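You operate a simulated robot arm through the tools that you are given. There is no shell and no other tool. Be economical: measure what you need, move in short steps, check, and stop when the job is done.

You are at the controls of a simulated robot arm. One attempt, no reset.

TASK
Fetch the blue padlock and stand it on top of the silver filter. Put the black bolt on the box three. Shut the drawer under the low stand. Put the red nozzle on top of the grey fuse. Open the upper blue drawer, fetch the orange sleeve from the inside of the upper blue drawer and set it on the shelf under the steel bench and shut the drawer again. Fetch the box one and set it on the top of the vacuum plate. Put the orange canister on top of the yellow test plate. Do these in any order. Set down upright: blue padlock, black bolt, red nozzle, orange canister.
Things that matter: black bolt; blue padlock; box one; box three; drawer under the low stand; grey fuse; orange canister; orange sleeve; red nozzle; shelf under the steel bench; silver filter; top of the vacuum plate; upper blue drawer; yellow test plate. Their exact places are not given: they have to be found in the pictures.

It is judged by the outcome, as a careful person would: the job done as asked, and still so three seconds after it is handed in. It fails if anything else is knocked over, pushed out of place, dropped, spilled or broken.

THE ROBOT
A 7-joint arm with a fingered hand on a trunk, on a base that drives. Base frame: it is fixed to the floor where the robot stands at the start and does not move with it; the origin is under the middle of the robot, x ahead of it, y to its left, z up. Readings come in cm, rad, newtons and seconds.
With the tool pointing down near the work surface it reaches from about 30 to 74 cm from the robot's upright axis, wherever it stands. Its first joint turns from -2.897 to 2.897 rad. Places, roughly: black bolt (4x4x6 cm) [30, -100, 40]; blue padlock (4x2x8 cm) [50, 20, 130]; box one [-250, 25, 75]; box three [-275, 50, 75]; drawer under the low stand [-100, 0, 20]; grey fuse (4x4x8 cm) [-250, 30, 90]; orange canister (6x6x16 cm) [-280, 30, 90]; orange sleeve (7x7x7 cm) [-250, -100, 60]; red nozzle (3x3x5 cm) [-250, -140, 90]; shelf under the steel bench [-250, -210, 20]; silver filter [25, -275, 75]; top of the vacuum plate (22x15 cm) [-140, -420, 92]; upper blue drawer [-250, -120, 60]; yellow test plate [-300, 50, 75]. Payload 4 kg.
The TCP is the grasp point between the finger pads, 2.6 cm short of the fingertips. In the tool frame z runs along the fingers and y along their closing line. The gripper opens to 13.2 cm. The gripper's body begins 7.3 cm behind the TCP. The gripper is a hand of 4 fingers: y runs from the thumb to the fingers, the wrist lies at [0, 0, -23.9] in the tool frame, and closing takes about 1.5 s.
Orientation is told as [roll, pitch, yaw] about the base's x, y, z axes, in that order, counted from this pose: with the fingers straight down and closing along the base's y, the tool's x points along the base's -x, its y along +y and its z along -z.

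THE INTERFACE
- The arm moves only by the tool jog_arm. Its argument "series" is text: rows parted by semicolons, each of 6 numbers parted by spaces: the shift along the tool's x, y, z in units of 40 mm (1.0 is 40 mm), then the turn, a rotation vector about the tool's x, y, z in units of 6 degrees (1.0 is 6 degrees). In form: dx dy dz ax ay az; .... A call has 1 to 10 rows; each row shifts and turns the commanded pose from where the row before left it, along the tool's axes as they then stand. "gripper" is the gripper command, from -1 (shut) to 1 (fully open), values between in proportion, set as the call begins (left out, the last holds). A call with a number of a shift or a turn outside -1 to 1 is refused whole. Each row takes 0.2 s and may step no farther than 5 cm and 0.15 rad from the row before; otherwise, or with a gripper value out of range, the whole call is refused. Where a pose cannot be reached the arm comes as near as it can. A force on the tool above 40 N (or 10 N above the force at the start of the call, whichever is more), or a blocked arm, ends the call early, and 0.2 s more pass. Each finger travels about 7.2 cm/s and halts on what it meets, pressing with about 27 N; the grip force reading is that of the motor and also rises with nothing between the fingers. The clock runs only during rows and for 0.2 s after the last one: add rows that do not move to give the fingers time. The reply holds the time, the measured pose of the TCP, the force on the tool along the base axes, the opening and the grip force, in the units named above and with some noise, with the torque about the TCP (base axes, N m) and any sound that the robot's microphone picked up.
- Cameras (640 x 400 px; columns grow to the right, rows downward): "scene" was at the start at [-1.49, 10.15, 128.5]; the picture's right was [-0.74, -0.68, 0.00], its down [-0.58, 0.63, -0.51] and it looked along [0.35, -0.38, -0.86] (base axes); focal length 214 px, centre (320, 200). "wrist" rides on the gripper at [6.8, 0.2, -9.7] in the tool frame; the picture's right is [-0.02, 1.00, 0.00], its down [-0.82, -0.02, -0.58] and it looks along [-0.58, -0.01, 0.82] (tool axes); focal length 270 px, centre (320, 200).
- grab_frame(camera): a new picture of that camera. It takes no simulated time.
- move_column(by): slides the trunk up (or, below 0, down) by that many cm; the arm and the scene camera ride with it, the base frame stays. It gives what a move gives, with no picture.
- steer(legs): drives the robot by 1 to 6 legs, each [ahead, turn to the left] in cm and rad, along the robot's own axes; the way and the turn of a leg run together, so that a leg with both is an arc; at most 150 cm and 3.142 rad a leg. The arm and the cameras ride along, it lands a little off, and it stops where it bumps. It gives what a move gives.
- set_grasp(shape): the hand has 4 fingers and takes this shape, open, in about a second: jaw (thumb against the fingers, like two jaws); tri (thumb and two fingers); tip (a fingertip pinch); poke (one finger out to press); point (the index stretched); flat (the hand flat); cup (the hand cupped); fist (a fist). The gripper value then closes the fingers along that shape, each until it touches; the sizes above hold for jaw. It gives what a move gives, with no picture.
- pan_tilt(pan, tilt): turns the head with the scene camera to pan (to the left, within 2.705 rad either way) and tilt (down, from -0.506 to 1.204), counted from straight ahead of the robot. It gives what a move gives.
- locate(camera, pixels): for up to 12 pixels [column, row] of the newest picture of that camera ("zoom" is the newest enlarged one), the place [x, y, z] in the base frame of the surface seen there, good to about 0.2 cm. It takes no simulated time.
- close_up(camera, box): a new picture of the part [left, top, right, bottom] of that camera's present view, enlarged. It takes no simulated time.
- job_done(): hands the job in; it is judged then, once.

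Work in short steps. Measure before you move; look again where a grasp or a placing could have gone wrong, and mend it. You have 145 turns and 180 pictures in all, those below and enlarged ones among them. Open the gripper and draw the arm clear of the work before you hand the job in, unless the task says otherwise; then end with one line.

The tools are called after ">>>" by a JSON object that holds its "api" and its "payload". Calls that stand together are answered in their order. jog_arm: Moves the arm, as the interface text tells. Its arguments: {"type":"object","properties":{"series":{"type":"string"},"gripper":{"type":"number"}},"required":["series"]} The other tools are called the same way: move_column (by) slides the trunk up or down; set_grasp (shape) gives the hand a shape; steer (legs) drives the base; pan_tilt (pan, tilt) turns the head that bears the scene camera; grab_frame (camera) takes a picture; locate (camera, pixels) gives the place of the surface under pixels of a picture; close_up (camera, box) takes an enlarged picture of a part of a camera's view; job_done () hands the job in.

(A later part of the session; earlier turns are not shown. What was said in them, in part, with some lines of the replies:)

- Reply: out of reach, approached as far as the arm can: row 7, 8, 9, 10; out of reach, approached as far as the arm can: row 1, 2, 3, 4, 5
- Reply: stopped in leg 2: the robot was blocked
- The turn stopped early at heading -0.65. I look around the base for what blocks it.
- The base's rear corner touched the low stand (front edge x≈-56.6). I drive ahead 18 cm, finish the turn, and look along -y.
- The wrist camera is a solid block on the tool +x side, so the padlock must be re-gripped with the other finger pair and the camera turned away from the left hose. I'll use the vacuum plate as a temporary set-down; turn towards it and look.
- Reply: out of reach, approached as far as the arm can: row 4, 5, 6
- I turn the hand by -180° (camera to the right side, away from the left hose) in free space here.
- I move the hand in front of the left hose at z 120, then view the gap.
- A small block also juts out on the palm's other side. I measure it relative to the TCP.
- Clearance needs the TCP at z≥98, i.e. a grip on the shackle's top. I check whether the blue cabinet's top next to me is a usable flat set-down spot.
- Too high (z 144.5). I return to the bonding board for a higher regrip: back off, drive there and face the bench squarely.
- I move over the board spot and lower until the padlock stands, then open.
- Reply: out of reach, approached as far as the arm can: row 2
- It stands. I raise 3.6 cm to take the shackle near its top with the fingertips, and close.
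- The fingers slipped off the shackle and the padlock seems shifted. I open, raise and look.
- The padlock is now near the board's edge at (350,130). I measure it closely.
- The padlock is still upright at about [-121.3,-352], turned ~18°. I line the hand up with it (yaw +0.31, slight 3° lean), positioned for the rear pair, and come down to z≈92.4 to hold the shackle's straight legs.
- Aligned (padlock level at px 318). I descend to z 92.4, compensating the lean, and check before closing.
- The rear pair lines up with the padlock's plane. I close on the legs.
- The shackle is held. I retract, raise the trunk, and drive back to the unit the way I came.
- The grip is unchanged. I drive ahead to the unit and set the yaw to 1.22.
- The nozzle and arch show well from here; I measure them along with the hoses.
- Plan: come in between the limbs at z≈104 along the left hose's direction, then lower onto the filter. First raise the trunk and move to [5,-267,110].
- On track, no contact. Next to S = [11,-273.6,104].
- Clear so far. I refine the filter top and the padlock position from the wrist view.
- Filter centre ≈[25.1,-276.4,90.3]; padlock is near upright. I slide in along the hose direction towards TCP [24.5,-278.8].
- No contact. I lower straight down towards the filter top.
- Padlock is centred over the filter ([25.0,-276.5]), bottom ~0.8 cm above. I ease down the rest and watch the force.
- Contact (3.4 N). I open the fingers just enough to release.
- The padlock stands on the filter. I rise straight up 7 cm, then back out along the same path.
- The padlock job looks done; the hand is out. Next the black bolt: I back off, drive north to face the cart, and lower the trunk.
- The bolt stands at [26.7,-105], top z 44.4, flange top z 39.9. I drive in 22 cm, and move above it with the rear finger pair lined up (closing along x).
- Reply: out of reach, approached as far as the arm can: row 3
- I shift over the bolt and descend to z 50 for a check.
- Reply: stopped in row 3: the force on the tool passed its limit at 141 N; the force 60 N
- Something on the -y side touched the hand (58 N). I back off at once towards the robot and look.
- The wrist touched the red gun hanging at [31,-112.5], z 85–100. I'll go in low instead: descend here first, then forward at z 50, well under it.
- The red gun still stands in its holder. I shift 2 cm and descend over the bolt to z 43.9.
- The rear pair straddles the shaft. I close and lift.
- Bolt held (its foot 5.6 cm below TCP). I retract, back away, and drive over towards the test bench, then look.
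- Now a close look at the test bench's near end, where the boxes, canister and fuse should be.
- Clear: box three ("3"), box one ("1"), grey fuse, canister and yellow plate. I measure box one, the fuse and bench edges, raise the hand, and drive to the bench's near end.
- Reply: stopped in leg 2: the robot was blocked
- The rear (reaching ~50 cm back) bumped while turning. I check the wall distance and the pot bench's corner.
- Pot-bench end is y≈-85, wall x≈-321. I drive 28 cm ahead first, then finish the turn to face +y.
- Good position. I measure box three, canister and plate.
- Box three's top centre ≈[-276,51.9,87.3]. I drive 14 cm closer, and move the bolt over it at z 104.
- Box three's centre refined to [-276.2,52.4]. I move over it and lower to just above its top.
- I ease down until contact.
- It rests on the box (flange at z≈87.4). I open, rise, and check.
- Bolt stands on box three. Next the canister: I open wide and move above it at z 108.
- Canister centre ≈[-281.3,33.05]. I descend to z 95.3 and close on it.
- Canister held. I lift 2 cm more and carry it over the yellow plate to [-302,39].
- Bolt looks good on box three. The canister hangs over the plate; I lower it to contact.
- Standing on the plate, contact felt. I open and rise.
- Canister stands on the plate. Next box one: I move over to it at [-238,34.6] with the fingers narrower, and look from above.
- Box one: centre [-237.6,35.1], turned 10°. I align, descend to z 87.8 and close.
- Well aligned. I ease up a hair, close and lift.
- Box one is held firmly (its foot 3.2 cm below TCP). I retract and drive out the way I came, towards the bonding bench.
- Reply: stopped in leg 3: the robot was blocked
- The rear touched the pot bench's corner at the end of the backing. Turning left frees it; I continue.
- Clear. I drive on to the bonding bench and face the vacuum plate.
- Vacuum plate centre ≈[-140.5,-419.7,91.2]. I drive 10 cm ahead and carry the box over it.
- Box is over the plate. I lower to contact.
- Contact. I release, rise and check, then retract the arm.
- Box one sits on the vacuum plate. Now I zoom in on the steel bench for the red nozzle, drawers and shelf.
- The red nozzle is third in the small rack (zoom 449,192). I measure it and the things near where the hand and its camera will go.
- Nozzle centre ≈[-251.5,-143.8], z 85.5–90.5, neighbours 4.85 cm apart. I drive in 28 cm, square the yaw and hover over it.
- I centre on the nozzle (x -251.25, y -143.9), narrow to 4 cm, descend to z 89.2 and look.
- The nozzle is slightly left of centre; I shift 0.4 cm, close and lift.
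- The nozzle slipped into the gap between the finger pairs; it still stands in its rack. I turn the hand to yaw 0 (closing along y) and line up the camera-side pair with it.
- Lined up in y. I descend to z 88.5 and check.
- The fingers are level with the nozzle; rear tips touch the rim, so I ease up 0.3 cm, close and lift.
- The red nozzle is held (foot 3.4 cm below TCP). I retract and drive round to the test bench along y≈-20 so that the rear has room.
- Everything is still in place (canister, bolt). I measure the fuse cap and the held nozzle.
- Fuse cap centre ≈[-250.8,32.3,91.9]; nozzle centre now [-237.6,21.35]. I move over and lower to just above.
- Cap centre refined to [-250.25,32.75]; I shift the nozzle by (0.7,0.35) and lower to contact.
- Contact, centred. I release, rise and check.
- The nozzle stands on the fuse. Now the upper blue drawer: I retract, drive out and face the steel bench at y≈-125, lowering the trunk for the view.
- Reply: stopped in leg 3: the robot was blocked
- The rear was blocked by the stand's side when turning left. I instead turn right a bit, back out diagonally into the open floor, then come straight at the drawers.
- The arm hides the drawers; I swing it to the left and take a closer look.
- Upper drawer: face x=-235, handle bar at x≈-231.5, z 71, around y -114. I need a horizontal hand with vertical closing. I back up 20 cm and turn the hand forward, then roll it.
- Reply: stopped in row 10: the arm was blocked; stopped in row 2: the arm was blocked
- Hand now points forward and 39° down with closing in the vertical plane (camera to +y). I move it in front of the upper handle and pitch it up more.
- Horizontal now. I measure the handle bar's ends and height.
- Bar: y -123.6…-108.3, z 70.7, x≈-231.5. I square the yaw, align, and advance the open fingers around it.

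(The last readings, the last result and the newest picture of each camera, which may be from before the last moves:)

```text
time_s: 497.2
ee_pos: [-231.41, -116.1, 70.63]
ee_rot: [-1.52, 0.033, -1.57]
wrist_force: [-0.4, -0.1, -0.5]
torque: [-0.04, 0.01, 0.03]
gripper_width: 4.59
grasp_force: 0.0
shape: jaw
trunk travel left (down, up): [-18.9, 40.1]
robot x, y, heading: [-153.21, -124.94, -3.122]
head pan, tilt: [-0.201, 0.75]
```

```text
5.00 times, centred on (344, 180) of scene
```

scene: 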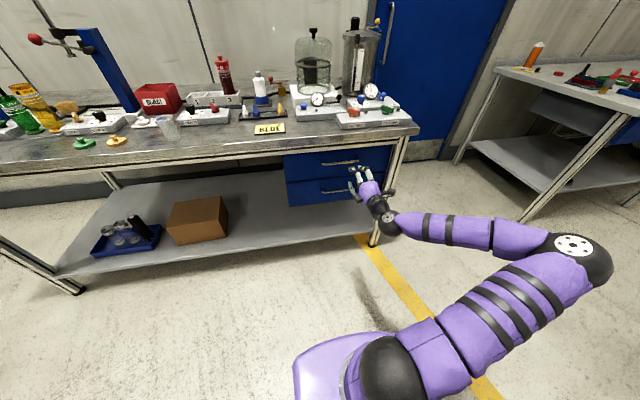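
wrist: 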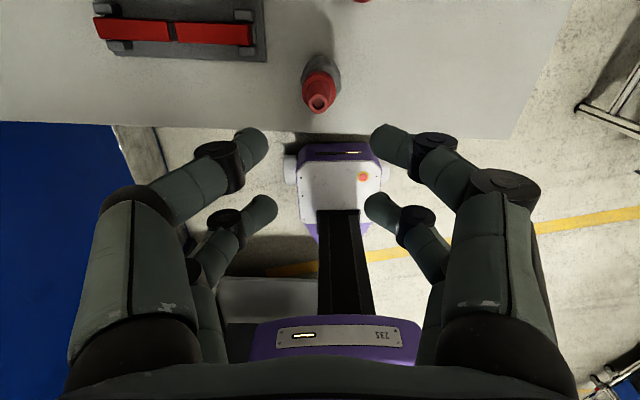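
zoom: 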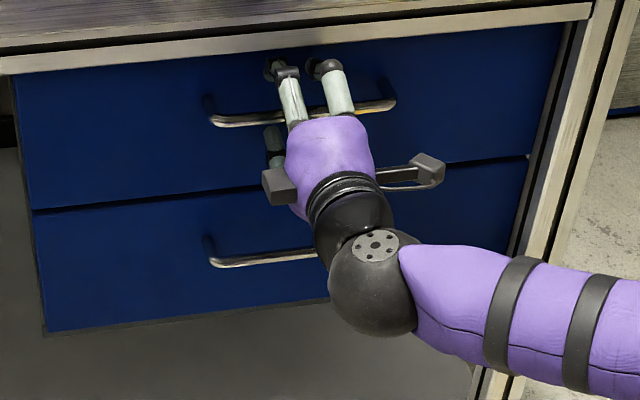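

The fingers straddle the bar. I close and pull the drawer by backing the base.

>>> {"api": "jog_arm", "payload": {"series": "0 0 0 0 0 0;0 0 0 0 0 0;0 0 0 0 0 0;0 0 0 0 0 0;0 0 0 0 0 0;0 0 0 0 0 0;0 0 0 0 0 0", "gripper": -1}}

>>> {"api": "steer", "payload": {"legs": [[-27, 0]]}}

>>> {"api": "grab_frame", "payload": {"camera": "scene"}}

```text
time_s: 498.8
ee_pos: [-231.44, -116.12, 70.7]
ee_rot: [-1.52, 0.032, -1.568]
wrist_force: [-0.6, -0.7, -0.5]
torque: [0.0, 0.0, 0.01]
gripper_width: 0.01
grasp_force: 27.4
shape: jaw
trunk travel left (down, up): [-18.9, 40.1]
robot x, y, heading: [-153.32, -125.04, -3.119]
head pan, tilt: [-0.201, 0.75]
```

```text
time_s: 500.7
ee_pos: [-204.23, -115.62, 70.64]
ee_rot: [-1.519, 0.031, -1.568]
wrist_force: [-0.3, 0.8, -0.7]
torque: [-0.03, 0.02, -0.04]
gripper_width: 0.02
grasp_force: 26.7
shape: jaw
trunk travel left (down, up): [-18.9, 40.1]
robot x, y, heading: [-126.33, -123.99, -3.122]
head pan, tilt: [-0.201, 0.75]
```

```text
35 pictures are left
```

scene: 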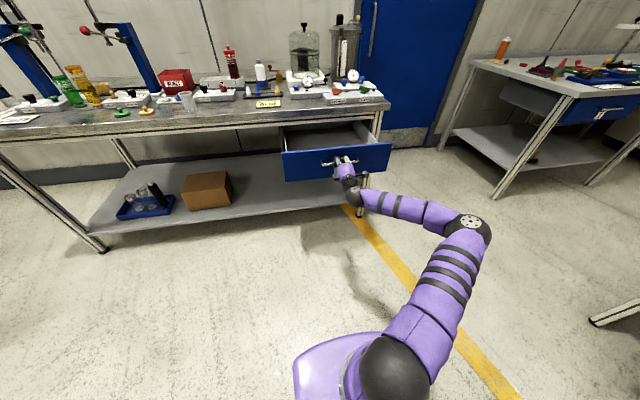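

The drawer is out 27 cm. I release, back the hand off, raise the trunk and look inside.

>>> {"api": "jog_arm", "payload": {"series": "0 0 0 0 0 0;0 0 0 0 0 0;0 0 0 0 0 0;0 0 0 0 0 0;0 0 0 0 0 0;0 0 -0.8 0 0 0;0 0 -0.9 0 0 0;0 0 -0.9 0 0 0;0 0 0 0 0 0", "gripper": 0.0}}

>>> {"api": "move_column", "payload": {"by": 35}}

>>> {"api": "close_up", "payload": {"camera": "scene", "box": [240, 100, 432, 220]}}

>>> {"api": "locate", "payload": {"camera": "zoom", "pixels": [[320, 200], [200, 200], [420, 200], [320, 150], [200, 150], [420, 150], [320, 250], [420, 250]]}}

```text
time_s: 502.7
ee_pos: [-193.89, -115.63, 71.2]
ee_rot: [-1.52, 0.029, -1.57]
wrist_force: [-0.7, 0.3, -0.9]
torque: [-0.01, 0.02, 0.0]
gripper_width: 6.53
grasp_force: 0.1
shape: jaw
trunk travel left (down, up): [-18.9, 40.1]
robot x, y, heading: [-126.3, -124.65, -3.12]
head pan, tilt: [-0.201, 0.75]
```

```text
time_s: 506.1
ee_pos: [-193.79, -115.58, 106.31]
ee_rot: [-1.521, 0.032, -1.57]
wrist_force: [0.1, 0.2, -1.2]
torque: [0.0, -0.01, -0.01]
gripper_width: 6.55
grasp_force: 0.2
shape: jaw
trunk travel left (down, up): [-53.9, 5.1]
robot x, y, heading: [-126.3, -124.64, -3.119]
head pan, tilt: [-0.201, 0.75]
```

```text
3.33 times, centred on (336, 160) of scene
```

zoom: 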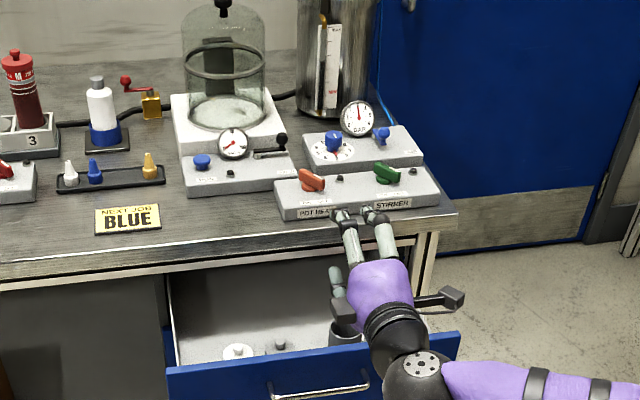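

```text
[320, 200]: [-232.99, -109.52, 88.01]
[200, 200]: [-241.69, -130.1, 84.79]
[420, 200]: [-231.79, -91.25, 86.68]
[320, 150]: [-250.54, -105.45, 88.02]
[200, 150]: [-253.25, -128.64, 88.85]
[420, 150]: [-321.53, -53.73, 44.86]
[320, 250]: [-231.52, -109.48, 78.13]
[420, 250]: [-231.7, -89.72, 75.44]
```

The hand hides part of the drawer. I draw it back and turn it tool-down, then look in.

>>> {"api": "jog_arm", "payload": {"series": "0 0 -0.9 0 0 0;0 0 -0.9 0 0 0;0 0 -0.9 0 0 0;0 0 -0.9 0 0 0;0 0 -0.9 0 0 0;0 0 0 -1 0 0;0 0 0 -1 0 0;0 0 0 -1 0 0;0 0 0 -1 0 0;0 0 0 -1 0 0"}}

>>> {"api": "jog_arm", "payload": {"series": "0 0 0 -1 0 0;0 0 0 -1 0 0;0 0 0 -1 0 0;0 0 0 -1 0 0;0 0 0 -1 0 0;0 0 0 -1 0 0;0 0 0 -1 0 0;0 0 0 -1 0 0;0 0 0 -1 0 0;0 0 0 -0.5 0 0"}}

>>> {"api": "close_up", "payload": {"camera": "scene", "box": [260, 140, 452, 260]}}

```text
time_s: 508.3
ee_pos: [-181.08, -113.32, 107.0]
ee_rot: [-0.997, 0.032, -1.569]
wrist_force: [0.6, -0.1, -0.4]
torque: [-0.02, 0.01, -0.04]
gripper_width: 6.57
grasp_force: 0.0
shape: jaw
out of reach, approached as far as the arm can: row 4, 5
trunk travel left (down, up): [-53.9, 5.1]
robot x, y, heading: [-126.57, -124.45, -3.115]
head pan, tilt: [-0.201, 0.75]
```

```text
time_s: 510.5
ee_pos: [-181.02, -113.32, 106.94]
ee_rot: [-0.001, 0.03, -1.567]
wrist_force: [0.0, 0.7, 0.7]
torque: [0.01, 0.0, -0.02]
gripper_width: 6.58
grasp_force: 0.1
shape: jaw
trunk travel left (down, up): [-53.9, 5.1]
robot x, y, heading: [-125.88, -124.74, -3.122]
head pan, tilt: [-0.201, 0.75]
```

```text
3.33 times, centred on (356, 200) of scene
```

zoom: 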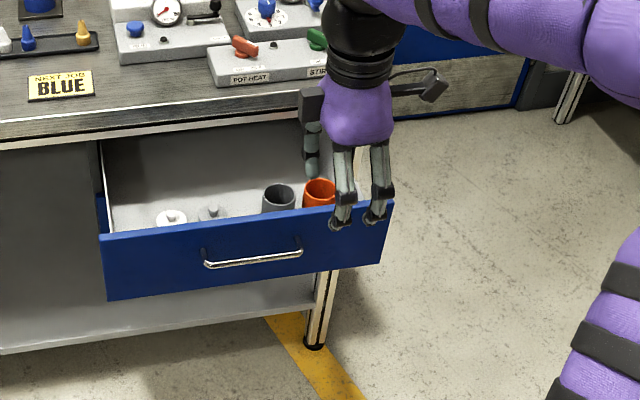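

The orange sleeve shows at (320,190). I measure it.

>>> {"api": "locate", "payload": {"camera": "zoom", "pixels": [[320, 181], [306, 184], [333, 183], [318, 195], [318, 178], [278, 186], [240, 228], [320, 215], [107, 150], [60, 125], [275, 118]]}}

```text
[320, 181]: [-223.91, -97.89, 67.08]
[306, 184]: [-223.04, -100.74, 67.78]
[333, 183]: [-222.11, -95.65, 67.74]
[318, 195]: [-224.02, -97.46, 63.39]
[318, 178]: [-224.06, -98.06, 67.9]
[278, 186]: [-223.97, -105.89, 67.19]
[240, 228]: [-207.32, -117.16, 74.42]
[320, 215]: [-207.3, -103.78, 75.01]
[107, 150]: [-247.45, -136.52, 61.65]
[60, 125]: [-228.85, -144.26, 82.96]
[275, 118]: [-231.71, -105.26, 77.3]
```

Sleeve centre ≈[-222.5,-98], top z 67.8; a grey part stands close on its left. I'll pinch its front wall (one finger inside, one outside). I flip the hand by 180° so the camera faces the drawer's middle, and drive in 32 cm.

>>> {"api": "jog_arm", "payload": {"series": "0 0 0 0 0 -1;0 0 0 0 0 -1;0 0 0 0 0 -1;0 0 0 0 0 -1;0 0 0 0 0 -1;0 0 0 0 0 -1;0 0 0 0 0 -1;0 0 0 0 0 -1;0 0 0 0 0 -1;0 0 0 0 0 -1", "gripper": -0.4}}

>>> {"api": "jog_arm", "payload": {"series": "0 0 0 0 0 -1;0 0 0 0 0 -1;0 0 0 0 0 -1;0 0 0 0 0 -1;0 0 0 0 0 -1;0 0 0 0 0 -1;0 0 0 0 0 -1;0 0 0 0 0 -1;0 0 0 0 0 -1;0 0 0 0 0 -1"}}

>>> {"api": "jog_arm", "payload": {"series": "0 0 0 0 0 -1;0 0 0 0 0 -1;0 0 0 0 0 -1;0 0 0 0 0 -1;0 0 0 0 0 -1;0 0 0 0 0 -1;0 0 0 0 0 -1;0 0 0 0 0 -1;0 0 0 0 0 -1;0 0 0 0 0 -1"}}

>>> {"api": "steer", "payload": {"legs": [[32, 0]]}}

>>> {"api": "jog_arm", "payload": {"series": "-0.75 0.25 0 0 0 0;-0.75 0.25 0 0 0 0;-0.75 0.25 0 0 0 0;-0.75 0.25 0.5 0 0 0;-0.75 0.25 0.5 0 0 0;0 0 0.8 0 0 0;0 0 0.8 0 0 0;0 0 0.8 0 0 0;0 0 0 0 0 0"}}

>>> {"api": "grab_frame", "payload": {"camera": "wrist"}}

```text
time_s: 512.7
ee_pos: [-181.06, -113.23, 106.82]
ee_rot: [0.027, 0.018, -0.518]
wrist_force: [0.0, 0.7, 0.5]
torque: [0.0, 0.01, -0.01]
gripper_width: 4.02
grasp_force: 0.1
shape: jaw
trunk travel left (down, up): [-53.9, 5.1]
robot x, y, heading: [-125.95, -124.35, -3.121]
head pan, tilt: [-0.201, 0.75]
```

```text
time_s: 514.9
ee_pos: [-181.04, -113.23, 106.97]
ee_rot: [0.029, -0.015, 0.528]
wrist_force: [-0.6, 0.1, 0.2]
torque: [-0.02, 0.02, -0.01]
gripper_width: 4.01
grasp_force: 0.2
shape: jaw
trunk travel left (down, up): [-53.9, 5.1]
robot x, y, heading: [-126.22, -124.12, -3.121]
head pan, tilt: [-0.201, 0.75]
```

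```text
time_s: 517.1
ee_pos: [-181.06, -113.24, 106.76]
ee_rot: [0.001, -0.029, 1.574]
wrist_force: [0.1, 0.2, 1.0]
torque: [0.01, 0.0, 0.04]
gripper_width: 3.99
grasp_force: 0.1
shape: jaw
trunk travel left (down, up): [-53.9, 5.1]
robot x, y, heading: [-126.29, -124.48, -3.126]
head pan, tilt: [-0.201, 0.75]
```

```text
time_s: 519.2
ee_pos: [-212.98, -114.44, 106.78]
ee_rot: [0.0, -0.031, 1.583]
wrist_force: [-0.8, 0.6, -0.4]
torque: [-0.02, 0.01, -0.05]
gripper_width: 3.98
grasp_force: 0.0
shape: jaw
trunk travel left (down, up): [-53.9, 5.1]
robot x, y, heading: [-158.16, -125.35, -3.113]
head pan, tilt: [-0.201, 0.75]
```

```text
time_s: 521.2
ee_pos: [-218.46, -99.12, 93.85]
ee_rot: [0.001, -0.031, 1.581]
wrist_force: [-1.5, -1.3, -0.1]
torque: [-0.03, 0.04, 0.03]
gripper_width: 3.96
grasp_force: 0.0
shape: jaw
trunk travel left (down, up): [-53.9, 5.1]
robot x, y, heading: [-158.16, -125.15, -3.105]
head pan, tilt: [-0.201, 0.75]
```

```text
32 pictures are left
```

wrist: 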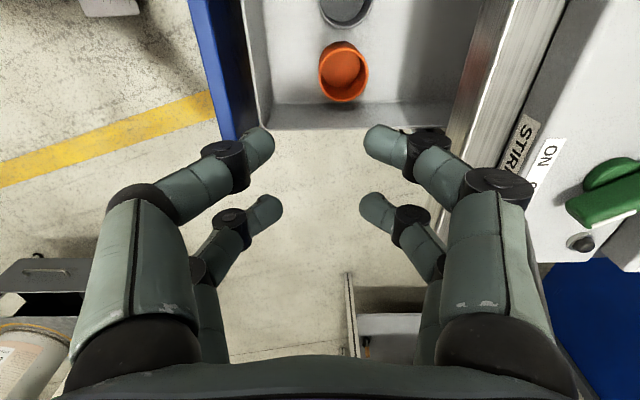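

>>> {"api": "locate", "payload": {"camera": "wrist", "pixels": [[321, 72], [366, 70], [343, 100], [343, 45], [340, 70], [322, 55], [325, 88], [345, 10], [300, 60], [230, 100], [400, 60]]}}

>>> {"api": "close_up", "payload": {"camera": "wrist", "box": [280, 0, 440, 130]}}

```text
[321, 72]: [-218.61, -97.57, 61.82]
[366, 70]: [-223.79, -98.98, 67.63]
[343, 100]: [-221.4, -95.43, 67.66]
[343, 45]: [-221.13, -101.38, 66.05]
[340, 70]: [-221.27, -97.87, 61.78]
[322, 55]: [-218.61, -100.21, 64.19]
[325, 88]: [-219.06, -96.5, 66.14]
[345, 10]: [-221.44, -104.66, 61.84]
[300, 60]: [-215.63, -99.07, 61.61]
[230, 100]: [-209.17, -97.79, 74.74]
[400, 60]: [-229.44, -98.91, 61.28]
```

```text
3.08 times, centred on (360, 65) of wrist
```

zoom: 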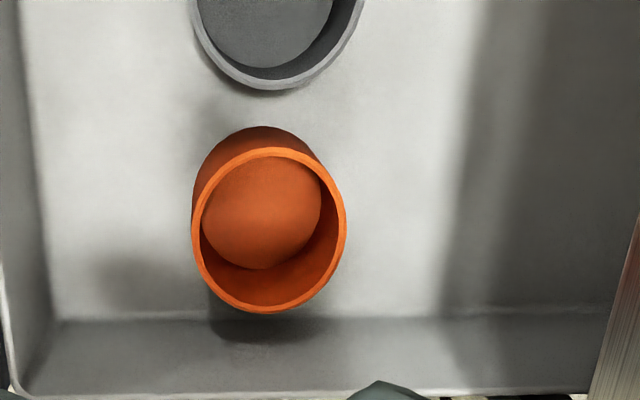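

Sleeve: centre [-221.4,-98.1], radius 2.75, top z 67.7. Closing along x around its outside fits. I straighten the tool, centre and descend in stages.

>>> {"api": "jog_arm", "payload": {"series": "-0.25 0.35 0 0 0.3 0;0 0.34 0 0 0 0;0 0 0.8 0 0 0;0 0 0.8 0 0 0;0 0 0.8 0 0 0;0 0 0.8 0 0 0;0 0 0 0 0 0", "gripper": 0.2}}

>>> {"api": "grab_frame", "payload": {"camera": "wrist"}}

```text
time_s: 522.8
ee_pos: [-220.89, -98.17, 81.09]
ee_rot: [0.002, -0.001, 1.58]
wrist_force: [0.0, 0.6, 0.4]
torque: [0.04, -0.03, 0.03]
gripper_width: 7.87
grasp_force: 0.1
shape: jaw
trunk travel left (down, up): [-53.9, 5.1]
robot x, y, heading: [-158.28, -125.21, -3.111]
head pan, tilt: [-0.201, 0.75]
```

```text
30 pictures are left
```

wrist: 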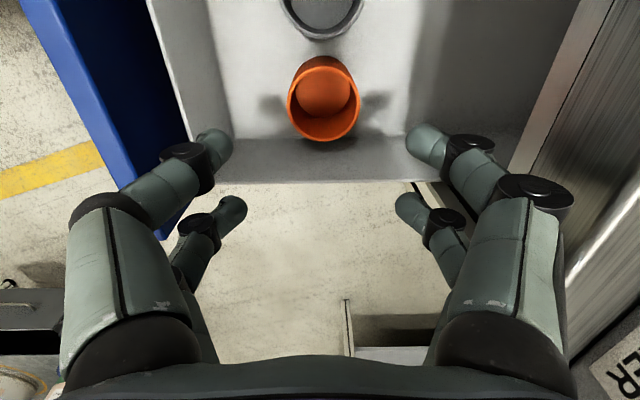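

>>> {"api": "locate", "payload": {"camera": "wrist", "pixels": [[380, 137], [380, 150], [380, 170], [340, 178], [340, 188], [323, 130], [323, 60], [240, 170]]}}

```text
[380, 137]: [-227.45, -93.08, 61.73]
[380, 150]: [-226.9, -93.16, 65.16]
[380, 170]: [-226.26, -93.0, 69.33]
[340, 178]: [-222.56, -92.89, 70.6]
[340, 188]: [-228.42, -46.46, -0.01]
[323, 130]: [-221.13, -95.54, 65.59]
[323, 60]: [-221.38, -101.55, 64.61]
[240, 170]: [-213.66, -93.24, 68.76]
```

The drawer's side wall (y -93, top z 70.6) is clear of the fingers. I descend to z 65.3 and close.

>>> {"api": "jog_arm", "payload": {"series": "0 0.08 0.8 0 0 0;0 0 0.8 0 0 0;0 0 0.8 0 0 0;0 0 0.8 0 0 0;0 0 0.5 0 0 0;0 0 0.25 0 0 0;0 0 0 0 0 0"}}

>>> {"api": "jog_arm", "payload": {"series": "0 0 0 0 0 0;0 0 0 0 0 0;0 0 0 0 0 0;0 0 0 0 0 0;0 0 0 0 0 0;0 0 0 0 0 0;0 0 0 0 0 0", "gripper": -1}}

>>> {"api": "jog_arm", "payload": {"series": "0 0 -0.6 0 0 0;0 0 -0.8 0 0 0;0 0 -0.8 0 0 0;0 0 -0.8 0 0 0;0 0 -0.8 0 0 0;0 0 0 0 0 0"}}

>>> {"api": "grab_frame", "payload": {"camera": "wrist"}}

```text
time_s: 524.4
ee_pos: [-221.09, -98.18, 76.74]
ee_rot: [0.002, -0.002, 1.579]
wrist_force: [-0.1, -0.9, 0.2]
torque: [-0.04, -0.02, -0.01]
gripper_width: 7.87
grasp_force: 0.0
shape: jaw
out of reach, approached as far as the arm can: row 2, 3, 4, 5
trunk travel left (down, up): [-53.9, 5.1]
robot x, y, heading: [-158.15, -125.2, -3.109]
head pan, tilt: [-0.201, 0.75]
```

```text
time_s: 526.0
ee_pos: [-221.0, -98.23, 76.78]
ee_rot: [0.002, 0.0, 1.579]
wrist_force: [-0.9, 0.5, 0.3]
torque: [0.0, 0.02, -0.01]
gripper_width: 0.02
grasp_force: 27.3
shape: jaw
trunk travel left (down, up): [-53.9, 5.1]
robot x, y, heading: [-157.72, -125.43, -3.112]
head pan, tilt: [-0.201, 0.75]
```

```text
time_s: 527.4
ee_pos: [-221.03, -98.08, 92.04]
ee_rot: [0.002, 0.0, 1.582]
wrist_force: [0.3, 0.3, -0.2]
torque: [-0.03, 0.02, -0.02]
gripper_width: 0.01
grasp_force: 26.6
shape: jaw
trunk travel left (down, up): [-53.9, 5.1]
robot x, y, heading: [-158.42, -125.34, -3.112]
head pan, tilt: [-0.201, 0.75]
```

```text
29 pictures are left
```

wrist: 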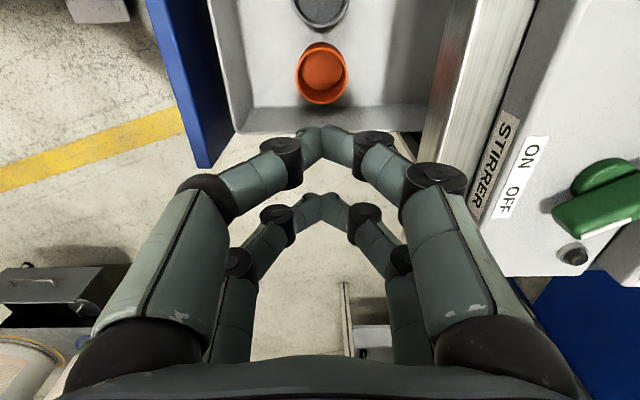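

Reach ended at z 76.7 because the trunk is too high. I open, lower the trunk 15 cm, then descend again.

>>> {"api": "jog_arm", "payload": {"series": "0 0 0 0 0 0;0 0 0 0 0 0;0 0 0 0 0 0;0 0 0 0 0 0;0 0 0 0 0 0", "gripper": 0.2}}

>>> {"api": "move_column", "payload": {"by": -15}}

>>> {"api": "jog_arm", "payload": {"series": "0 0.03 0.7 0 0 0;0 0 0.8 0 0 0;0 0 0.8 0 0 0;0 0 0.5 0 0 0;0 0 0.13 0 0 0;0 0 0 0 0 0"}}

>>> {"api": "grab_frame", "payload": {"camera": "wrist"}}

```text
time_s: 528.6
ee_pos: [-220.95, -98.11, 92.02]
ee_rot: [0.002, 0.0, 1.582]
wrist_force: [0.5, -0.7, -0.9]
torque: [0.0, -0.04, -0.04]
gripper_width: 7.86
grasp_force: 0.0
shape: jaw
trunk travel left (down, up): [-53.9, 5.1]
robot x, y, heading: [-157.93, -124.92, -3.118]
head pan, tilt: [-0.201, 0.75]
```

```text
time_s: 530.4
ee_pos: [-220.99, -98.14, 77.07]
ee_rot: [0.002, 0.0, 1.582]
wrist_force: [0.2, 0.6, -0.1]
torque: [0.01, 0.02, 0.02]
gripper_width: 7.9
grasp_force: 0.0
shape: jaw
trunk travel left (down, up): [-38.9, 20.1]
robot x, y, heading: [-157.76, -125.08, -3.108]
head pan, tilt: [-0.201, 0.75]
```

```text
time_s: 531.8
ee_pos: [-221.06, -97.97, 65.37]
ee_rot: [0.0, 0.001, 1.581]
wrist_force: [0.6, 0.1, 0.6]
torque: [0.02, -0.07, -0.02]
gripper_width: 7.9
grasp_force: 0.0
shape: jaw
trunk travel left (down, up): [-38.9, 20.1]
robot x, y, heading: [-158.24, -125.14, -3.115]
head pan, tilt: [-0.201, 0.75]
```

```text
28 pictures are left
```

wrist: 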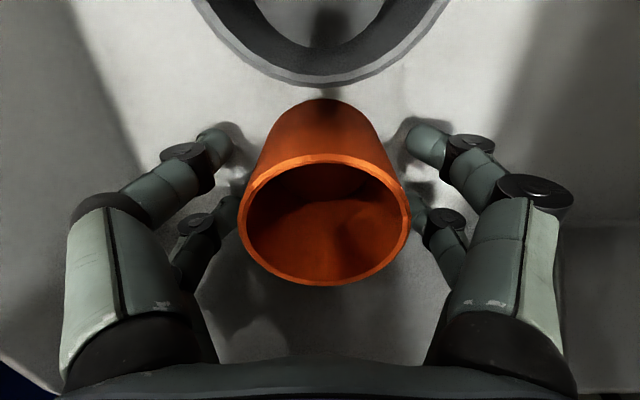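

The fingers straddle the sleeve well. I close and lift it out.

>>> {"api": "jog_arm", "payload": {"series": "0 0 0 0 0 0;0 0 0 0 0 0;0 0 0 0 0 0;0 0 0 0 0 0;0 0 0 0 0 0;0 0 0 0 0 0;0 0 0 0 0 0", "gripper": -1}}

>>> {"api": "jog_arm", "payload": {"series": "0 0 -0.5 0 0 0;0 0 -0.8 0 0 0;0 0 -0.8 0 0 0;0 0 -0.8 0 0 0;0 0 -0.8 0 0 0;0 0 -0.8 0 0 0;0 0 -0.5 0 0 0;0 0 0 0 0 0"}}

>>> {"api": "grab_frame", "payload": {"camera": "wrist"}}

```text
time_s: 533.4
ee_pos: [-220.95, -98.15, 65.37]
ee_rot: [0.0, 0.0, 1.582]
wrist_force: [-0.7, 0.4, 0.2]
torque: [0.0, 0.0, -0.01]
gripper_width: 4.2
grasp_force: 26.8
shape: jaw
trunk travel left (down, up): [-38.9, 20.1]
robot x, y, heading: [-158.26, -125.31, -3.113]
head pan, tilt: [-0.201, 0.75]
```

```text
time_s: 535.2
ee_pos: [-220.9, -97.9, 79.06]
ee_rot: [0.002, 0.0, 1.576]
wrist_force: [0.9, -0.6, 0.1]
torque: [0.01, -0.03, 0.0]
gripper_width: 4.2
grasp_force: 27.0
shape: jaw
out of reach, approached as far as the arm can: row 5, 6, 7
trunk travel left (down, up): [-38.9, 20.1]
robot x, y, heading: [-158.15, -124.74, -3.112]
head pan, tilt: [-0.201, 0.75]
```

```text
27 pictures are left
```

wrist: 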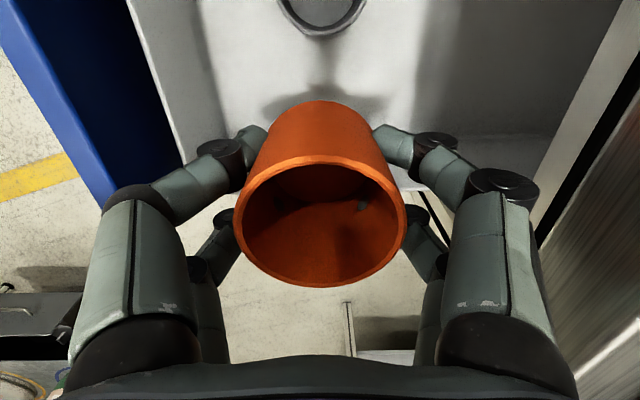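

Sleeve held. I raise the trunk, back out, and drive along to face the shelf at y≈-208.

>>> {"api": "move_column", "payload": {"by": 14}}

>>> {"api": "steer", "payload": {"legs": [[-35, 0], [0, 1.55], [82, 0], [0, -1.571]]}}

>>> {"api": "move_column", "payload": {"by": -50}}

>>> {"api": "pan_tilt", "payload": {"pan": 0.1, "tilt": 0.55}}

>>> {"api": "grab_frame", "payload": {"camera": "scene"}}

```text
time_s: 536.8
ee_pos: [-220.86, -97.93, 92.98]
ee_rot: [0.002, -0.001, 1.576]
wrist_force: [-0.3, 0.1, -0.4]
torque: [-0.02, -0.02, -0.01]
gripper_width: 4.18
grasp_force: 27.1
shape: jaw
trunk travel left (down, up): [-52.9, 6.1]
robot x, y, heading: [-157.94, -125.55, -3.108]
head pan, tilt: [-0.201, 0.75]
```

```text
time_s: 551.4
ee_pos: [-185.09, -176.73, 93.19]
ee_rot: [0.003, -0.003, 1.554]
wrist_force: [0.1, -0.5, 0.9]
torque: [-0.04, 0.02, -0.03]
gripper_width: 4.11
grasp_force: 27.5
shape: jaw
trunk travel left (down, up): [-52.9, 6.1]
robot x, y, heading: [-123.25, -205.38, -3.135]
head pan, tilt: [-0.201, 0.75]
```

```text
refused: -50 is not a number from -40 to 40
```

```text
time_s: 552.2
ee_pos: [-185.16, -176.58, 93.14]
ee_rot: [0.004, -0.005, 1.555]
wrist_force: [0.1, -0.6, -0.3]
torque: [0.0, -0.01, -0.02]
gripper_width: 4.1
grasp_force: 27.0
shape: jaw
trunk travel left (down, up): [-52.9, 6.1]
robot x, y, heading: [-122.85, -205.13, -3.136]
head pan, tilt: [0.099, 0.55]
```

```text
26 pictures are left
```

scene: 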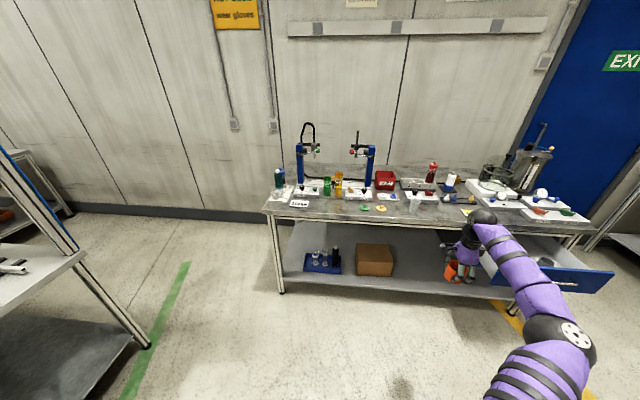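

>>> {"api": "locate", "payload": {"camera": "scene", "pixels": [[410, 275], [425, 280], [390, 283], [410, 287], [300, 278], [375, 275], [392, 268], [350, 280], [410, 260]]}}

>>> {"api": "move_column", "payload": {"by": -40}}

>>> {"api": "move_column", "payload": {"by": -12}}

```text
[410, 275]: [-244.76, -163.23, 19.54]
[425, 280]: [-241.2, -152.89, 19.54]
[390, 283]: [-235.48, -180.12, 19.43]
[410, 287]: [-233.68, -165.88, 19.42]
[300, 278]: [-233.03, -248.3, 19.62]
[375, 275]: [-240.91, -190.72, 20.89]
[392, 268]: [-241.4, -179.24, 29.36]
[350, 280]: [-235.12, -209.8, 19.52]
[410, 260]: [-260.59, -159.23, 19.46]
```

```text
time_s: 556.1
ee_pos: [-185.08, -176.58, 53.1]
ee_rot: [0.003, -0.004, 1.554]
wrist_force: [-0.5, 0.0, -1.0]
torque: [0.01, 0.0, -0.03]
gripper_width: 4.12
grasp_force: 27.2
shape: jaw
trunk travel left (down, up): [-12.9, 46.1]
robot x, y, heading: [-122.83, -205.34, -3.131]
head pan, tilt: [0.099, 0.55]
```

```text
time_s: 557.6
ee_pos: [-185.01, -176.64, 41.19]
ee_rot: [0.003, -0.004, 1.554]
wrist_force: [0.4, -0.6, 0.9]
torque: [-0.03, 0.01, 0.03]
gripper_width: 4.08
grasp_force: 27.7
shape: jaw
trunk travel left (down, up): [-0.9, 58.1]
robot x, y, heading: [-122.89, -205.52, -3.133]
head pan, tilt: [0.099, 0.55]
```

Shelf top z 19.5, free area right of the carton. I lower the sleeve to z≈27, turn slightly right and drive it in over the shelf at about [-242.6,-162].

>>> {"api": "jog_arm", "payload": {"series": "0 0 0.7 0 0 0;0 0 0.7 0 0 0;0 0 0.7 0 0 0;0 0 0.7 0 0 0;0 0 0.7 0 0 0;0 0 0 0 0 0"}}

>>> {"api": "steer", "payload": {"legs": [[0, -0.12], [62, 0]]}}

>>> {"api": "grab_frame", "payload": {"camera": "wrist"}}

```text
time_s: 559.0
ee_pos: [-184.92, -176.6, 27.15]
ee_rot: [0.004, -0.004, 1.553]
wrist_force: [-0.5, 0.1, 0.4]
torque: [0.03, -0.02, -0.04]
gripper_width: 4.09
grasp_force: 27.3
shape: jaw
trunk travel left (down, up): [-0.9, 58.1]
robot x, y, heading: [-123.15, -205.3, -3.134]
head pan, tilt: [0.099, 0.55]
```

```text
time_s: 563.0
ee_pos: [-243.03, -162.74, 27.19]
ee_rot: [0.004, -0.004, 1.436]
wrist_force: [0.5, -0.1, 0.3]
torque: [-0.03, -0.01, 0.02]
gripper_width: 4.09
grasp_force: 27.5
shape: jaw
trunk travel left (down, up): [-0.9, 58.1]
robot x, y, heading: [-184.93, -198.03, 3.031]
head pan, tilt: [0.099, 0.55]
```

```text
25 pictures are left
```

wrist: 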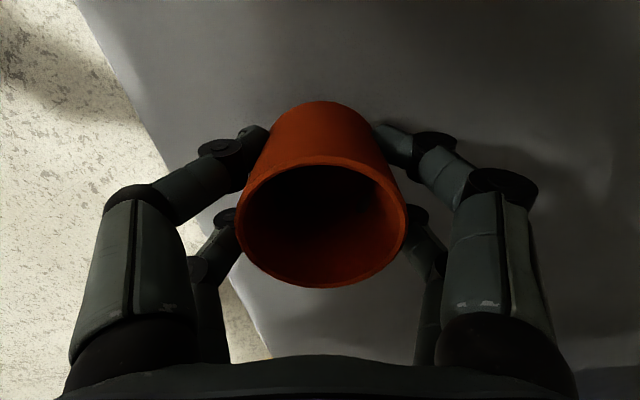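

The sleeve is over the shelf. I lower to contact and release.

>>> {"api": "jog_arm", "payload": {"series": "0 0 0.5 0 0 0;0 0 0.3 0 0 0;0 0 0.1 0 0 0;0 0 0 0 0 0"}}

>>> {"api": "jog_arm", "payload": {"series": "0 0 0.05 0 0 0;0 0 0.03 0 0 0;0 0 0 0 0 0"}}

>>> {"api": "jog_arm", "payload": {"series": "0 0 0.04 0 0 0;0 0 0 0 0 0"}}

```text
time_s: 564.0
ee_pos: [-243.09, -162.79, 23.49]
ee_rot: [0.003, -0.004, 1.437]
wrist_force: [0.0, 0.3, -0.3]
torque: [0.0, 0.02, 0.03]
gripper_width: 4.07
grasp_force: 26.8
shape: jaw
trunk travel left (down, up): [-0.9, 58.1]
robot x, y, heading: [-184.71, -198.63, 3.036]
head pan, tilt: [0.099, 0.55]
```

```text
time_s: 564.9
ee_pos: [-243.07, -162.73, 23.12]
ee_rot: [0.003, -0.003, 1.437]
wrist_force: [-0.9, 0.3, 3.7]
torque: [-0.11, -0.09, 0.02]
gripper_width: 4.11
grasp_force: 26.6
shape: jaw
trunk travel left (down, up): [-0.9, 58.1]
robot x, y, heading: [-184.92, -198.33, 3.032]
head pan, tilt: [0.099, 0.55]
```

```text
time_s: 565.5
ee_pos: [-243.07, -162.79, 23.16]
ee_rot: [0.007, -0.003, 1.435]
wrist_force: [1.7, -1.1, 13.5]
torque: [-0.13, -0.14, 0.03]
gripper_width: 4.11
grasp_force: 26.5
shape: jaw
trunk travel left (down, up): [-0.9, 58.1]
robot x, y, heading: [-184.7, -198.75, 3.03]
head pan, tilt: [0.099, 0.55]
5 turns are left
```

Contact. With few turns left I combine steps: release the sleeve, rise, back out, close the hand, drive to stage before the open blue drawer, raise the trunk and tilt the hand forward for pushing.

>>> {"api": "jog_arm", "payload": {"series": "0 0 -0.05 0 0 0;0 0 0 0 0 0;0 0 0 0 0 0;0 0 0 0 0 0;0 0 0 0 0 0;0 0 0 0 0 0", "gripper": 0.2}}

>>> {"api": "jog_arm", "payload": {"series": "0 0 -0.5 0 0 0;0 0 -0.8 0 0 0;0 0 -0.8 0 0 0;0 0 0 0 0 0"}}

>>> {"api": "grab_frame", "payload": {"camera": "wrist"}}

>>> {"api": "steer", "payload": {"legs": [[-62, 0], [0, -1.46], [48, 0], [0, 1.571]]}}

>>> {"api": "move_column", "payload": {"by": 36}}

>>> {"api": "jog_arm", "payload": {"series": "0 0 0 -1 0 0;0 0 0 -1 0 0;0 0 0 -1 0 0;0 0 0 -1 0 0;0 0 0 -1 0 0;0 0 0 -1 0 0;0 0 0 -1 0 0;0 0 0 -1 0 0;0 0 0 -1 0 0;0 0 0 -1 0 0", "gripper": -1}}

>>> {"api": "pan_tilt", "payload": {"pan": 0.0, "tilt": 0.6}}

>>> {"api": "grab_frame", "payload": {"camera": "scene"}}

```text
time_s: 566.9
ee_pos: [-243.22, -162.71, 23.2]
ee_rot: [0.005, -0.004, 1.436]
wrist_force: [0.0, -0.6, 0.2]
torque: [0.0, -0.01, 0.0]
gripper_width: 7.84
grasp_force: 0.0
shape: jaw
trunk travel left (down, up): [-0.9, 58.1]
robot x, y, heading: [-184.56, -198.5, 3.039]
head pan, tilt: [0.099, 0.55]
```

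```text
time_s: 567.9
ee_pos: [-242.9, -162.64, 31.53]
ee_rot: [0.003, -0.005, 1.436]
wrist_force: [0.0, -0.6, 1.2]
torque: [0.02, 0.01, 0.01]
gripper_width: 7.9
grasp_force: 0.1
shape: jaw
trunk travel left (down, up): [-0.9, 58.1]
robot x, y, heading: [-184.77, -198.54, 3.031]
head pan, tilt: [0.099, 0.55]
```

```text
24 pictures are left
```

wrist: 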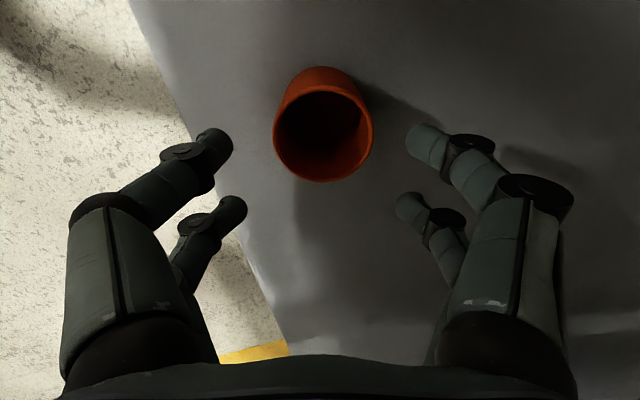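

```text
time_s: 582.0
ee_pos: [-183.75, -127.96, 31.42]
ee_rot: [0.002, -0.004, 1.537]
wrist_force: [-0.9, 0.6, -0.3]
torque: [0.01, 0.0, -0.02]
gripper_width: 7.87
grasp_force: 0.0
shape: jaw
trunk travel left (down, up): [-0.9, 58.1]
robot x, y, heading: [-122.14, -158.14, 3.127]
head pan, tilt: [0.099, 0.55]
```

```text
time_s: 585.5
ee_pos: [-183.69, -127.88, 67.5]
ee_rot: [0.003, -0.004, 1.537]
wrist_force: [-0.2, 0.1, 0.6]
torque: [-0.01, 0.0, -0.03]
gripper_width: 7.87
grasp_force: 0.0
shape: jaw
trunk travel left (down, up): [-36.9, 22.1]
robot x, y, heading: [-121.88, -157.76, 3.138]
head pan, tilt: [0.099, 0.55]
```

```text
time_s: 587.7
ee_pos: [-183.8, -127.96, 67.59]
ee_rot: [1.052, 0.0, 1.536]
wrist_force: [-0.3, 0.0, 0.6]
torque: [0.0, 0.0, -0.02]
gripper_width: 0.02
grasp_force: 26.8
shape: jaw
trunk travel left (down, up): [-36.9, 22.1]
robot x, y, heading: [-122.26, -157.61, 3.134]
head pan, tilt: [0.099, 0.55]
```

```text
time_s: 588.4
ee_pos: [-183.79, -127.88, 67.6]
ee_rot: [1.05, -0.003, 1.535]
wrist_force: [0.7, -0.6, -0.1]
torque: [0.0, 0.0, 0.01]
gripper_width: 0.01
grasp_force: 26.3
shape: jaw
trunk travel left (down, up): [-36.9, 22.1]
robot x, y, heading: [-122.51, -158.01, 3.13]
head pan, tilt: [0.0, 0.6]
```

```text
23 pictures are left
4 turns are left
```

scene: 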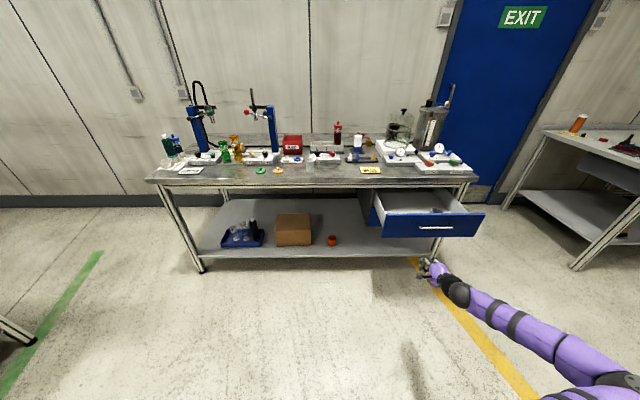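

Sleeve stands on the shelf; the hand is staged at the drawer's left part (y -128, z 67.6). I push it shut by driving 52 cm, back off, then turn to face the low stand and look/measure there.

>>> {"api": "steer", "payload": {"legs": [[52, 0]]}}

>>> {"api": "steer", "payload": {"legs": [[-52, 0]]}}

>>> {"api": "grab_frame", "payload": {"camera": "scene"}}

>>> {"api": "locate", "payload": {"camera": "scene", "pixels": [[400, 215], [420, 215], [440, 212], [400, 205], [420, 205], [440, 205], [390, 225], [420, 225]]}}

>>> {"api": "steer", "payload": {"legs": [[0, -1.56]]}}

>>> {"api": "move_column", "payload": {"by": -36}}

>>> {"api": "pan_tilt", "payload": {"pan": -0.25, "tilt": 0.46}}

>>> {"api": "grab_frame", "payload": {"camera": "scene"}}

>>> {"api": "close_up", "payload": {"camera": "scene", "box": [220, 130, 420, 255]}}

>>> {"api": "locate", "payload": {"camera": "zoom", "pixels": [[200, 120], [260, 120], [320, 120], [380, 120], [200, 170], [260, 170], [320, 170], [380, 170], [200, 220], [260, 220], [320, 220], [380, 220]]}}

>>> {"api": "locate", "payload": {"camera": "zoom", "pixels": [[230, 195], [290, 195], [350, 195], [230, 145], [290, 145], [350, 145], [230, 245], [290, 245], [350, 245], [410, 195], [440, 170], [170, 195]]}}

```text
time_s: 591.3
ee_pos: [-232.65, -126.88, 67.4]
ee_rot: [1.047, -0.003, 1.53]
wrist_force: [9.2, -2.1, 1.5]
torque: [-0.01, -0.02, 0.22]
gripper_width: 0.0
grasp_force: 27.5
shape: jaw
trunk travel left (down, up): [-36.9, 22.1]
robot x, y, heading: [-171.62, -157.08, 3.126]
head pan, tilt: [0.0, 0.6]
stopped in leg 1: the force on the tool passed its limit at 50 N (the readings are from after the stop); the commanded pose is now the measured one
```

```text
time_s: 594.3
ee_pos: [-180.58, -127.7, 67.34]
ee_rot: [1.046, -0.002, 1.531]
wrist_force: [-0.1, 0.1, 0.1]
torque: [0.03, -0.01, 0.0]
gripper_width: 0.01
grasp_force: 27.2
shape: jaw
trunk travel left (down, up): [-36.9, 22.1]
robot x, y, heading: [-119.55, -158.19, 3.125]
head pan, tilt: [0.0, 0.6]
```

```text
22 pictures are left
```

scene: 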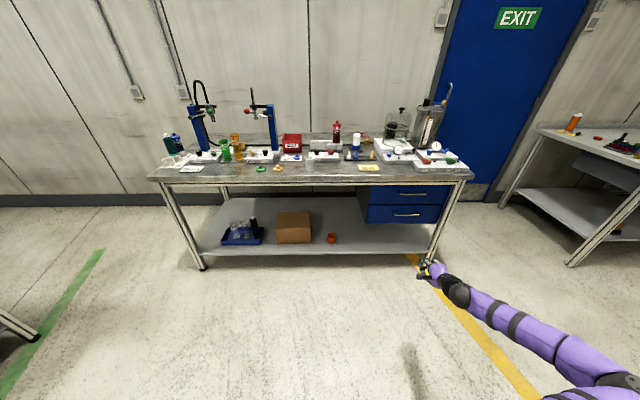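

```text
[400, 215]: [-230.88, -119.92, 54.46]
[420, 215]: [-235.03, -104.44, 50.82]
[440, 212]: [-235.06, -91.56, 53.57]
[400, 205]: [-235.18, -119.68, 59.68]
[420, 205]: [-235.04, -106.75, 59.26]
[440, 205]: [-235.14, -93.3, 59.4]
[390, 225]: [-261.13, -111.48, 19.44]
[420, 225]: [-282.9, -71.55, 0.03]
```

```text
time_s: 599.0
ee_pos: [-89.16, -96.95, 67.39]
ee_rot: [1.044, -0.003, -0.041]
wrist_force: [0.6, -0.3, 0.6]
torque: [0.0, 0.01, 0.02]
gripper_width: 0.02
grasp_force: 26.8
shape: jaw
trunk travel left (down, up): [-36.9, 22.1]
robot x, y, heading: [-119.61, -158.46, 1.554]
head pan, tilt: [0.0, 0.6]
```

```text
time_s: 602.5
ee_pos: [-89.06, -97.02, 31.31]
ee_rot: [1.048, -0.001, -0.042]
wrist_force: [-0.4, 0.6, 0.5]
torque: [0.01, 0.02, 0.0]
gripper_width: 0.02
grasp_force: 27.0
shape: jaw
trunk travel left (down, up): [-0.9, 58.1]
robot x, y, heading: [-119.58, -157.74, 1.555]
head pan, tilt: [0.0, 0.6]
```

```text
time_s: 603.2
ee_pos: [-89.09, -96.9, 31.45]
ee_rot: [1.047, -0.002, -0.041]
wrist_force: [0.0, 0.0, -0.4]
torque: [-0.02, 0.0, -0.02]
gripper_width: 0.0
grasp_force: 26.7
shape: jaw
trunk travel left (down, up): [-0.9, 58.1]
robot x, y, heading: [-119.69, -158.58, 1.555]
head pan, tilt: [-0.25, 0.461]
```

```text
21 pictures are left
```

scene: 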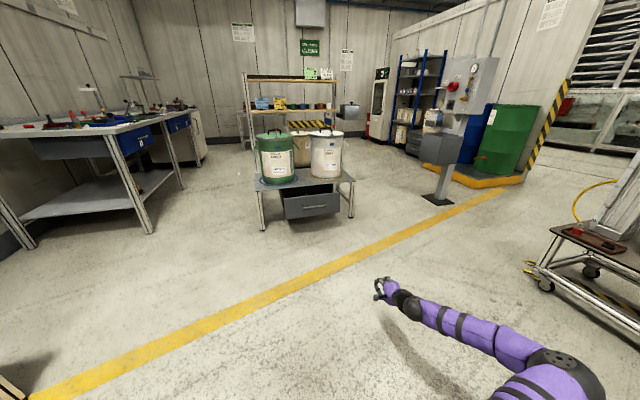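

```text
3.20 times, centred on (320, 192) of scene
```

zoom: 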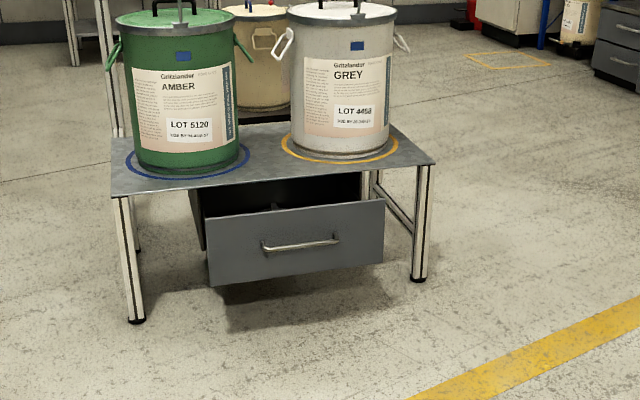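

```text
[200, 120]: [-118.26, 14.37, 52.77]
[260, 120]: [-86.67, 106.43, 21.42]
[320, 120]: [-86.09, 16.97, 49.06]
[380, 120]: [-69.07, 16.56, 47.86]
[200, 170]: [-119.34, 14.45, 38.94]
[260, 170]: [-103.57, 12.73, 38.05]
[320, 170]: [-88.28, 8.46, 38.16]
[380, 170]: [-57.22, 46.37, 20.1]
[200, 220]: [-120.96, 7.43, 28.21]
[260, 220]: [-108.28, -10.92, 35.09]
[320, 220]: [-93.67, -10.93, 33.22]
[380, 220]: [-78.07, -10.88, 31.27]
```

```text
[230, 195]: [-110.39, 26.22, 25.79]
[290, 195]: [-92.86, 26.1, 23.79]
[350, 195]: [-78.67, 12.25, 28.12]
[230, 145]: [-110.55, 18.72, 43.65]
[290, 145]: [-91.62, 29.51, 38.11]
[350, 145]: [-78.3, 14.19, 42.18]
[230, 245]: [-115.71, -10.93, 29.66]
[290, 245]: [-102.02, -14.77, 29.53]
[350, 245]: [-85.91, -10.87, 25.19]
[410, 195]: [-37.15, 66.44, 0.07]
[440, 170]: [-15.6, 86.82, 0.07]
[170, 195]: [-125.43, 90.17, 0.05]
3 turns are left
```

Blue drawer is flush (face x -235.1). The low stand's drawer face is at y -10.9 (x -120…-76, z 20–36). I align at x≈-84, z 27.5 and push it shut by driving, then back off and check.

>>> {"api": "jog_arm", "payload": {"series": "-0.64 -0.4 0.27 0 0 0;-0.64 -0.41 0.28 0 0 0;0 0 0 0 0 0"}}

>>> {"api": "steer", "payload": {"legs": [[112, 0]]}}

>>> {"api": "steer", "payload": {"legs": [[-50, 0]]}}

>>> {"api": "pan_tilt", "payload": {"pan": -0.25, "tilt": 0.6}}

>>> {"api": "grab_frame", "payload": {"camera": "scene"}}

>>> {"api": "close_up", "payload": {"camera": "scene", "box": [220, 130, 420, 255]}}

>>> {"api": "locate", "payload": {"camera": "zoom", "pixels": [[200, 150], [260, 150], [320, 150], [380, 150], [200, 200], [260, 200], [320, 200], [380, 200], [200, 250], [260, 250], [320, 250], [380, 250]]}}

```text
time_s: 604.0
ee_pos: [-83.95, -96.99, 27.6]
ee_rot: [1.046, -0.001, -0.043]
wrist_force: [0.9, -0.1, 0.1]
torque: [-0.02, -0.03, -0.01]
gripper_width: 0.0
grasp_force: 27.3
shape: jaw
trunk travel left (down, up): [-0.9, 58.1]
robot x, y, heading: [-119.48, -157.98, 1.556]
head pan, tilt: [-0.25, 0.461]
```

```text
time_s: 608.9
ee_pos: [-83.38, 4.4, 27.26]
ee_rot: [1.039, 0.0, -0.034]
wrist_force: [-1.0, -5.9, -0.3]
torque: [-0.03, -0.01, 0.1]
gripper_width: 0.01
grasp_force: 26.7
shape: jaw
trunk travel left (down, up): [-0.9, 58.1]
robot x, y, heading: [-118.4, -56.61, 1.563]
head pan, tilt: [-0.25, 0.461]
stopped in leg 1: the force on the tool passed its limit at 103 N (the readings are from after the stop); the commanded pose is now the measured one
```

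```text
time_s: 611.9
ee_pos: [-84.04, -45.29, 27.19]
ee_rot: [1.038, 0.001, -0.02]
wrist_force: [0.0, -0.5, -0.2]
torque: [0.01, -0.03, -0.01]
gripper_width: 0.01
grasp_force: 26.9
shape: jaw
trunk travel left (down, up): [-0.9, 58.1]
robot x, y, heading: [-118.92, -106.86, 1.577]
head pan, tilt: [-0.25, 0.461]
```

```text
time_s: 612.5
ee_pos: [-84.13, -45.3, 27.25]
ee_rot: [1.038, 0.001, -0.021]
wrist_force: [0.4, 0.1, -0.2]
torque: [0.0, 0.0, 0.01]
gripper_width: 0.0
grasp_force: 27.1
shape: jaw
trunk travel left (down, up): [-0.9, 58.1]
robot x, y, heading: [-118.86, -106.99, 1.578]
head pan, tilt: [-0.25, 0.6]
```

```text
19 pictures are left
```

scene: 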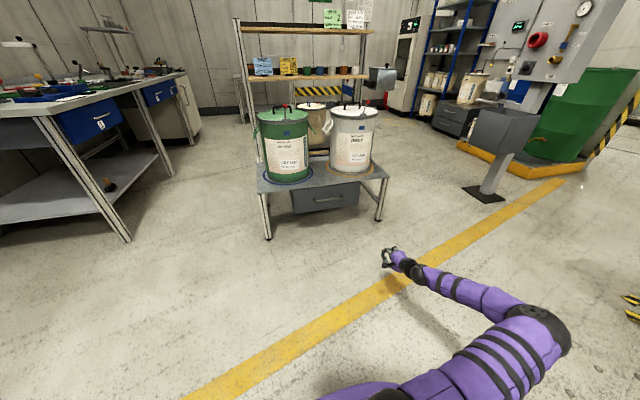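

```text
3.20 times, centred on (320, 192) of scene
```

zoom: 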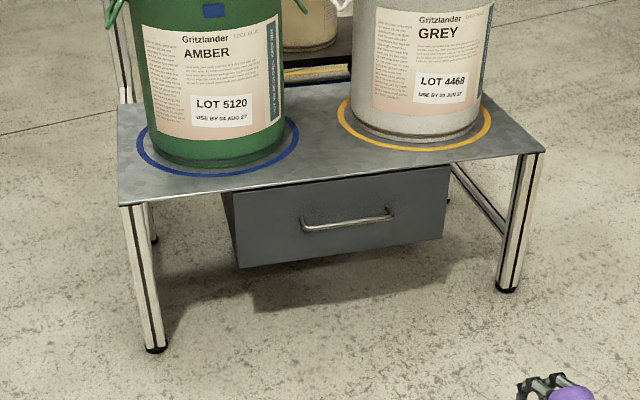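

```text
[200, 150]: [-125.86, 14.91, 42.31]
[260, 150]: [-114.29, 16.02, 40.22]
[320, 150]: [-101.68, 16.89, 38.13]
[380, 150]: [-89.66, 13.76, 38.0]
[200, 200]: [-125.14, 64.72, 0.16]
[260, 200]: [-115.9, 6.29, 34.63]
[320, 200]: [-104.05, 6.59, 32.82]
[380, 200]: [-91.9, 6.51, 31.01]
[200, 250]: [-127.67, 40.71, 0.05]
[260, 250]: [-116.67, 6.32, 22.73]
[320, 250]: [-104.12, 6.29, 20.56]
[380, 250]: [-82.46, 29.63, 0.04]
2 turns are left
```

The low drawer is shut: its face sits at y 6.4, under the stand's edge, and the push ended on a hard stop. I back away, open the gripper and hand in.

>>> {"api": "steer", "payload": {"legs": [[-25, 0]]}}

>>> {"api": "jog_arm", "payload": {"series": "0 0 -0.5 0 0 0;0 0 -0.5 0 0 0;0 0 0 0 0 0;0 0 0 0 0 0;0 0 0 0 0 0;0 0 0 0 0 0;0 0 0 0 0 0;0 0 0 0 0 0", "gripper": 1}}

>>> {"api": "job_done", "payload": {}}

```text
time_s: 614.4
ee_pos: [-83.83, -69.87, 27.34]
ee_rot: [1.041, 0.0, -0.02]
wrist_force: [-0.4, 0.0, -0.2]
torque: [-0.02, 0.03, 0.0]
gripper_width: 0.0
grasp_force: 27.1
shape: jaw
trunk travel left (down, up): [-0.9, 58.1]
robot x, y, heading: [-118.44, -131.13, 1.577]
head pan, tilt: [-0.25, 0.6]
```

```text
time_s: 616.2
ee_pos: [-83.86, -73.28, 29.3]
ee_rot: [1.037, 0.0, -0.021]
wrist_force: [-0.6, 0.4, -0.7]
torque: [-0.01, 0.01, -0.01]
gripper_width: 13.18
grasp_force: 0.0
shape: jaw
trunk travel left (down, up): [-0.9, 58.1]
robot x, y, heading: [-118.6, -131.99, 1.581]
head pan, tilt: [-0.25, 0.6]
```

```text
The job is handed in.
```

All seven tasks are done and the job is handed in; the padlock was last seen standing on the filter right after release (not rechecked since), and the base or hand bumped the low stand, the pot bench and the red gun's holder on the way, with no displacement seen in later pictures.
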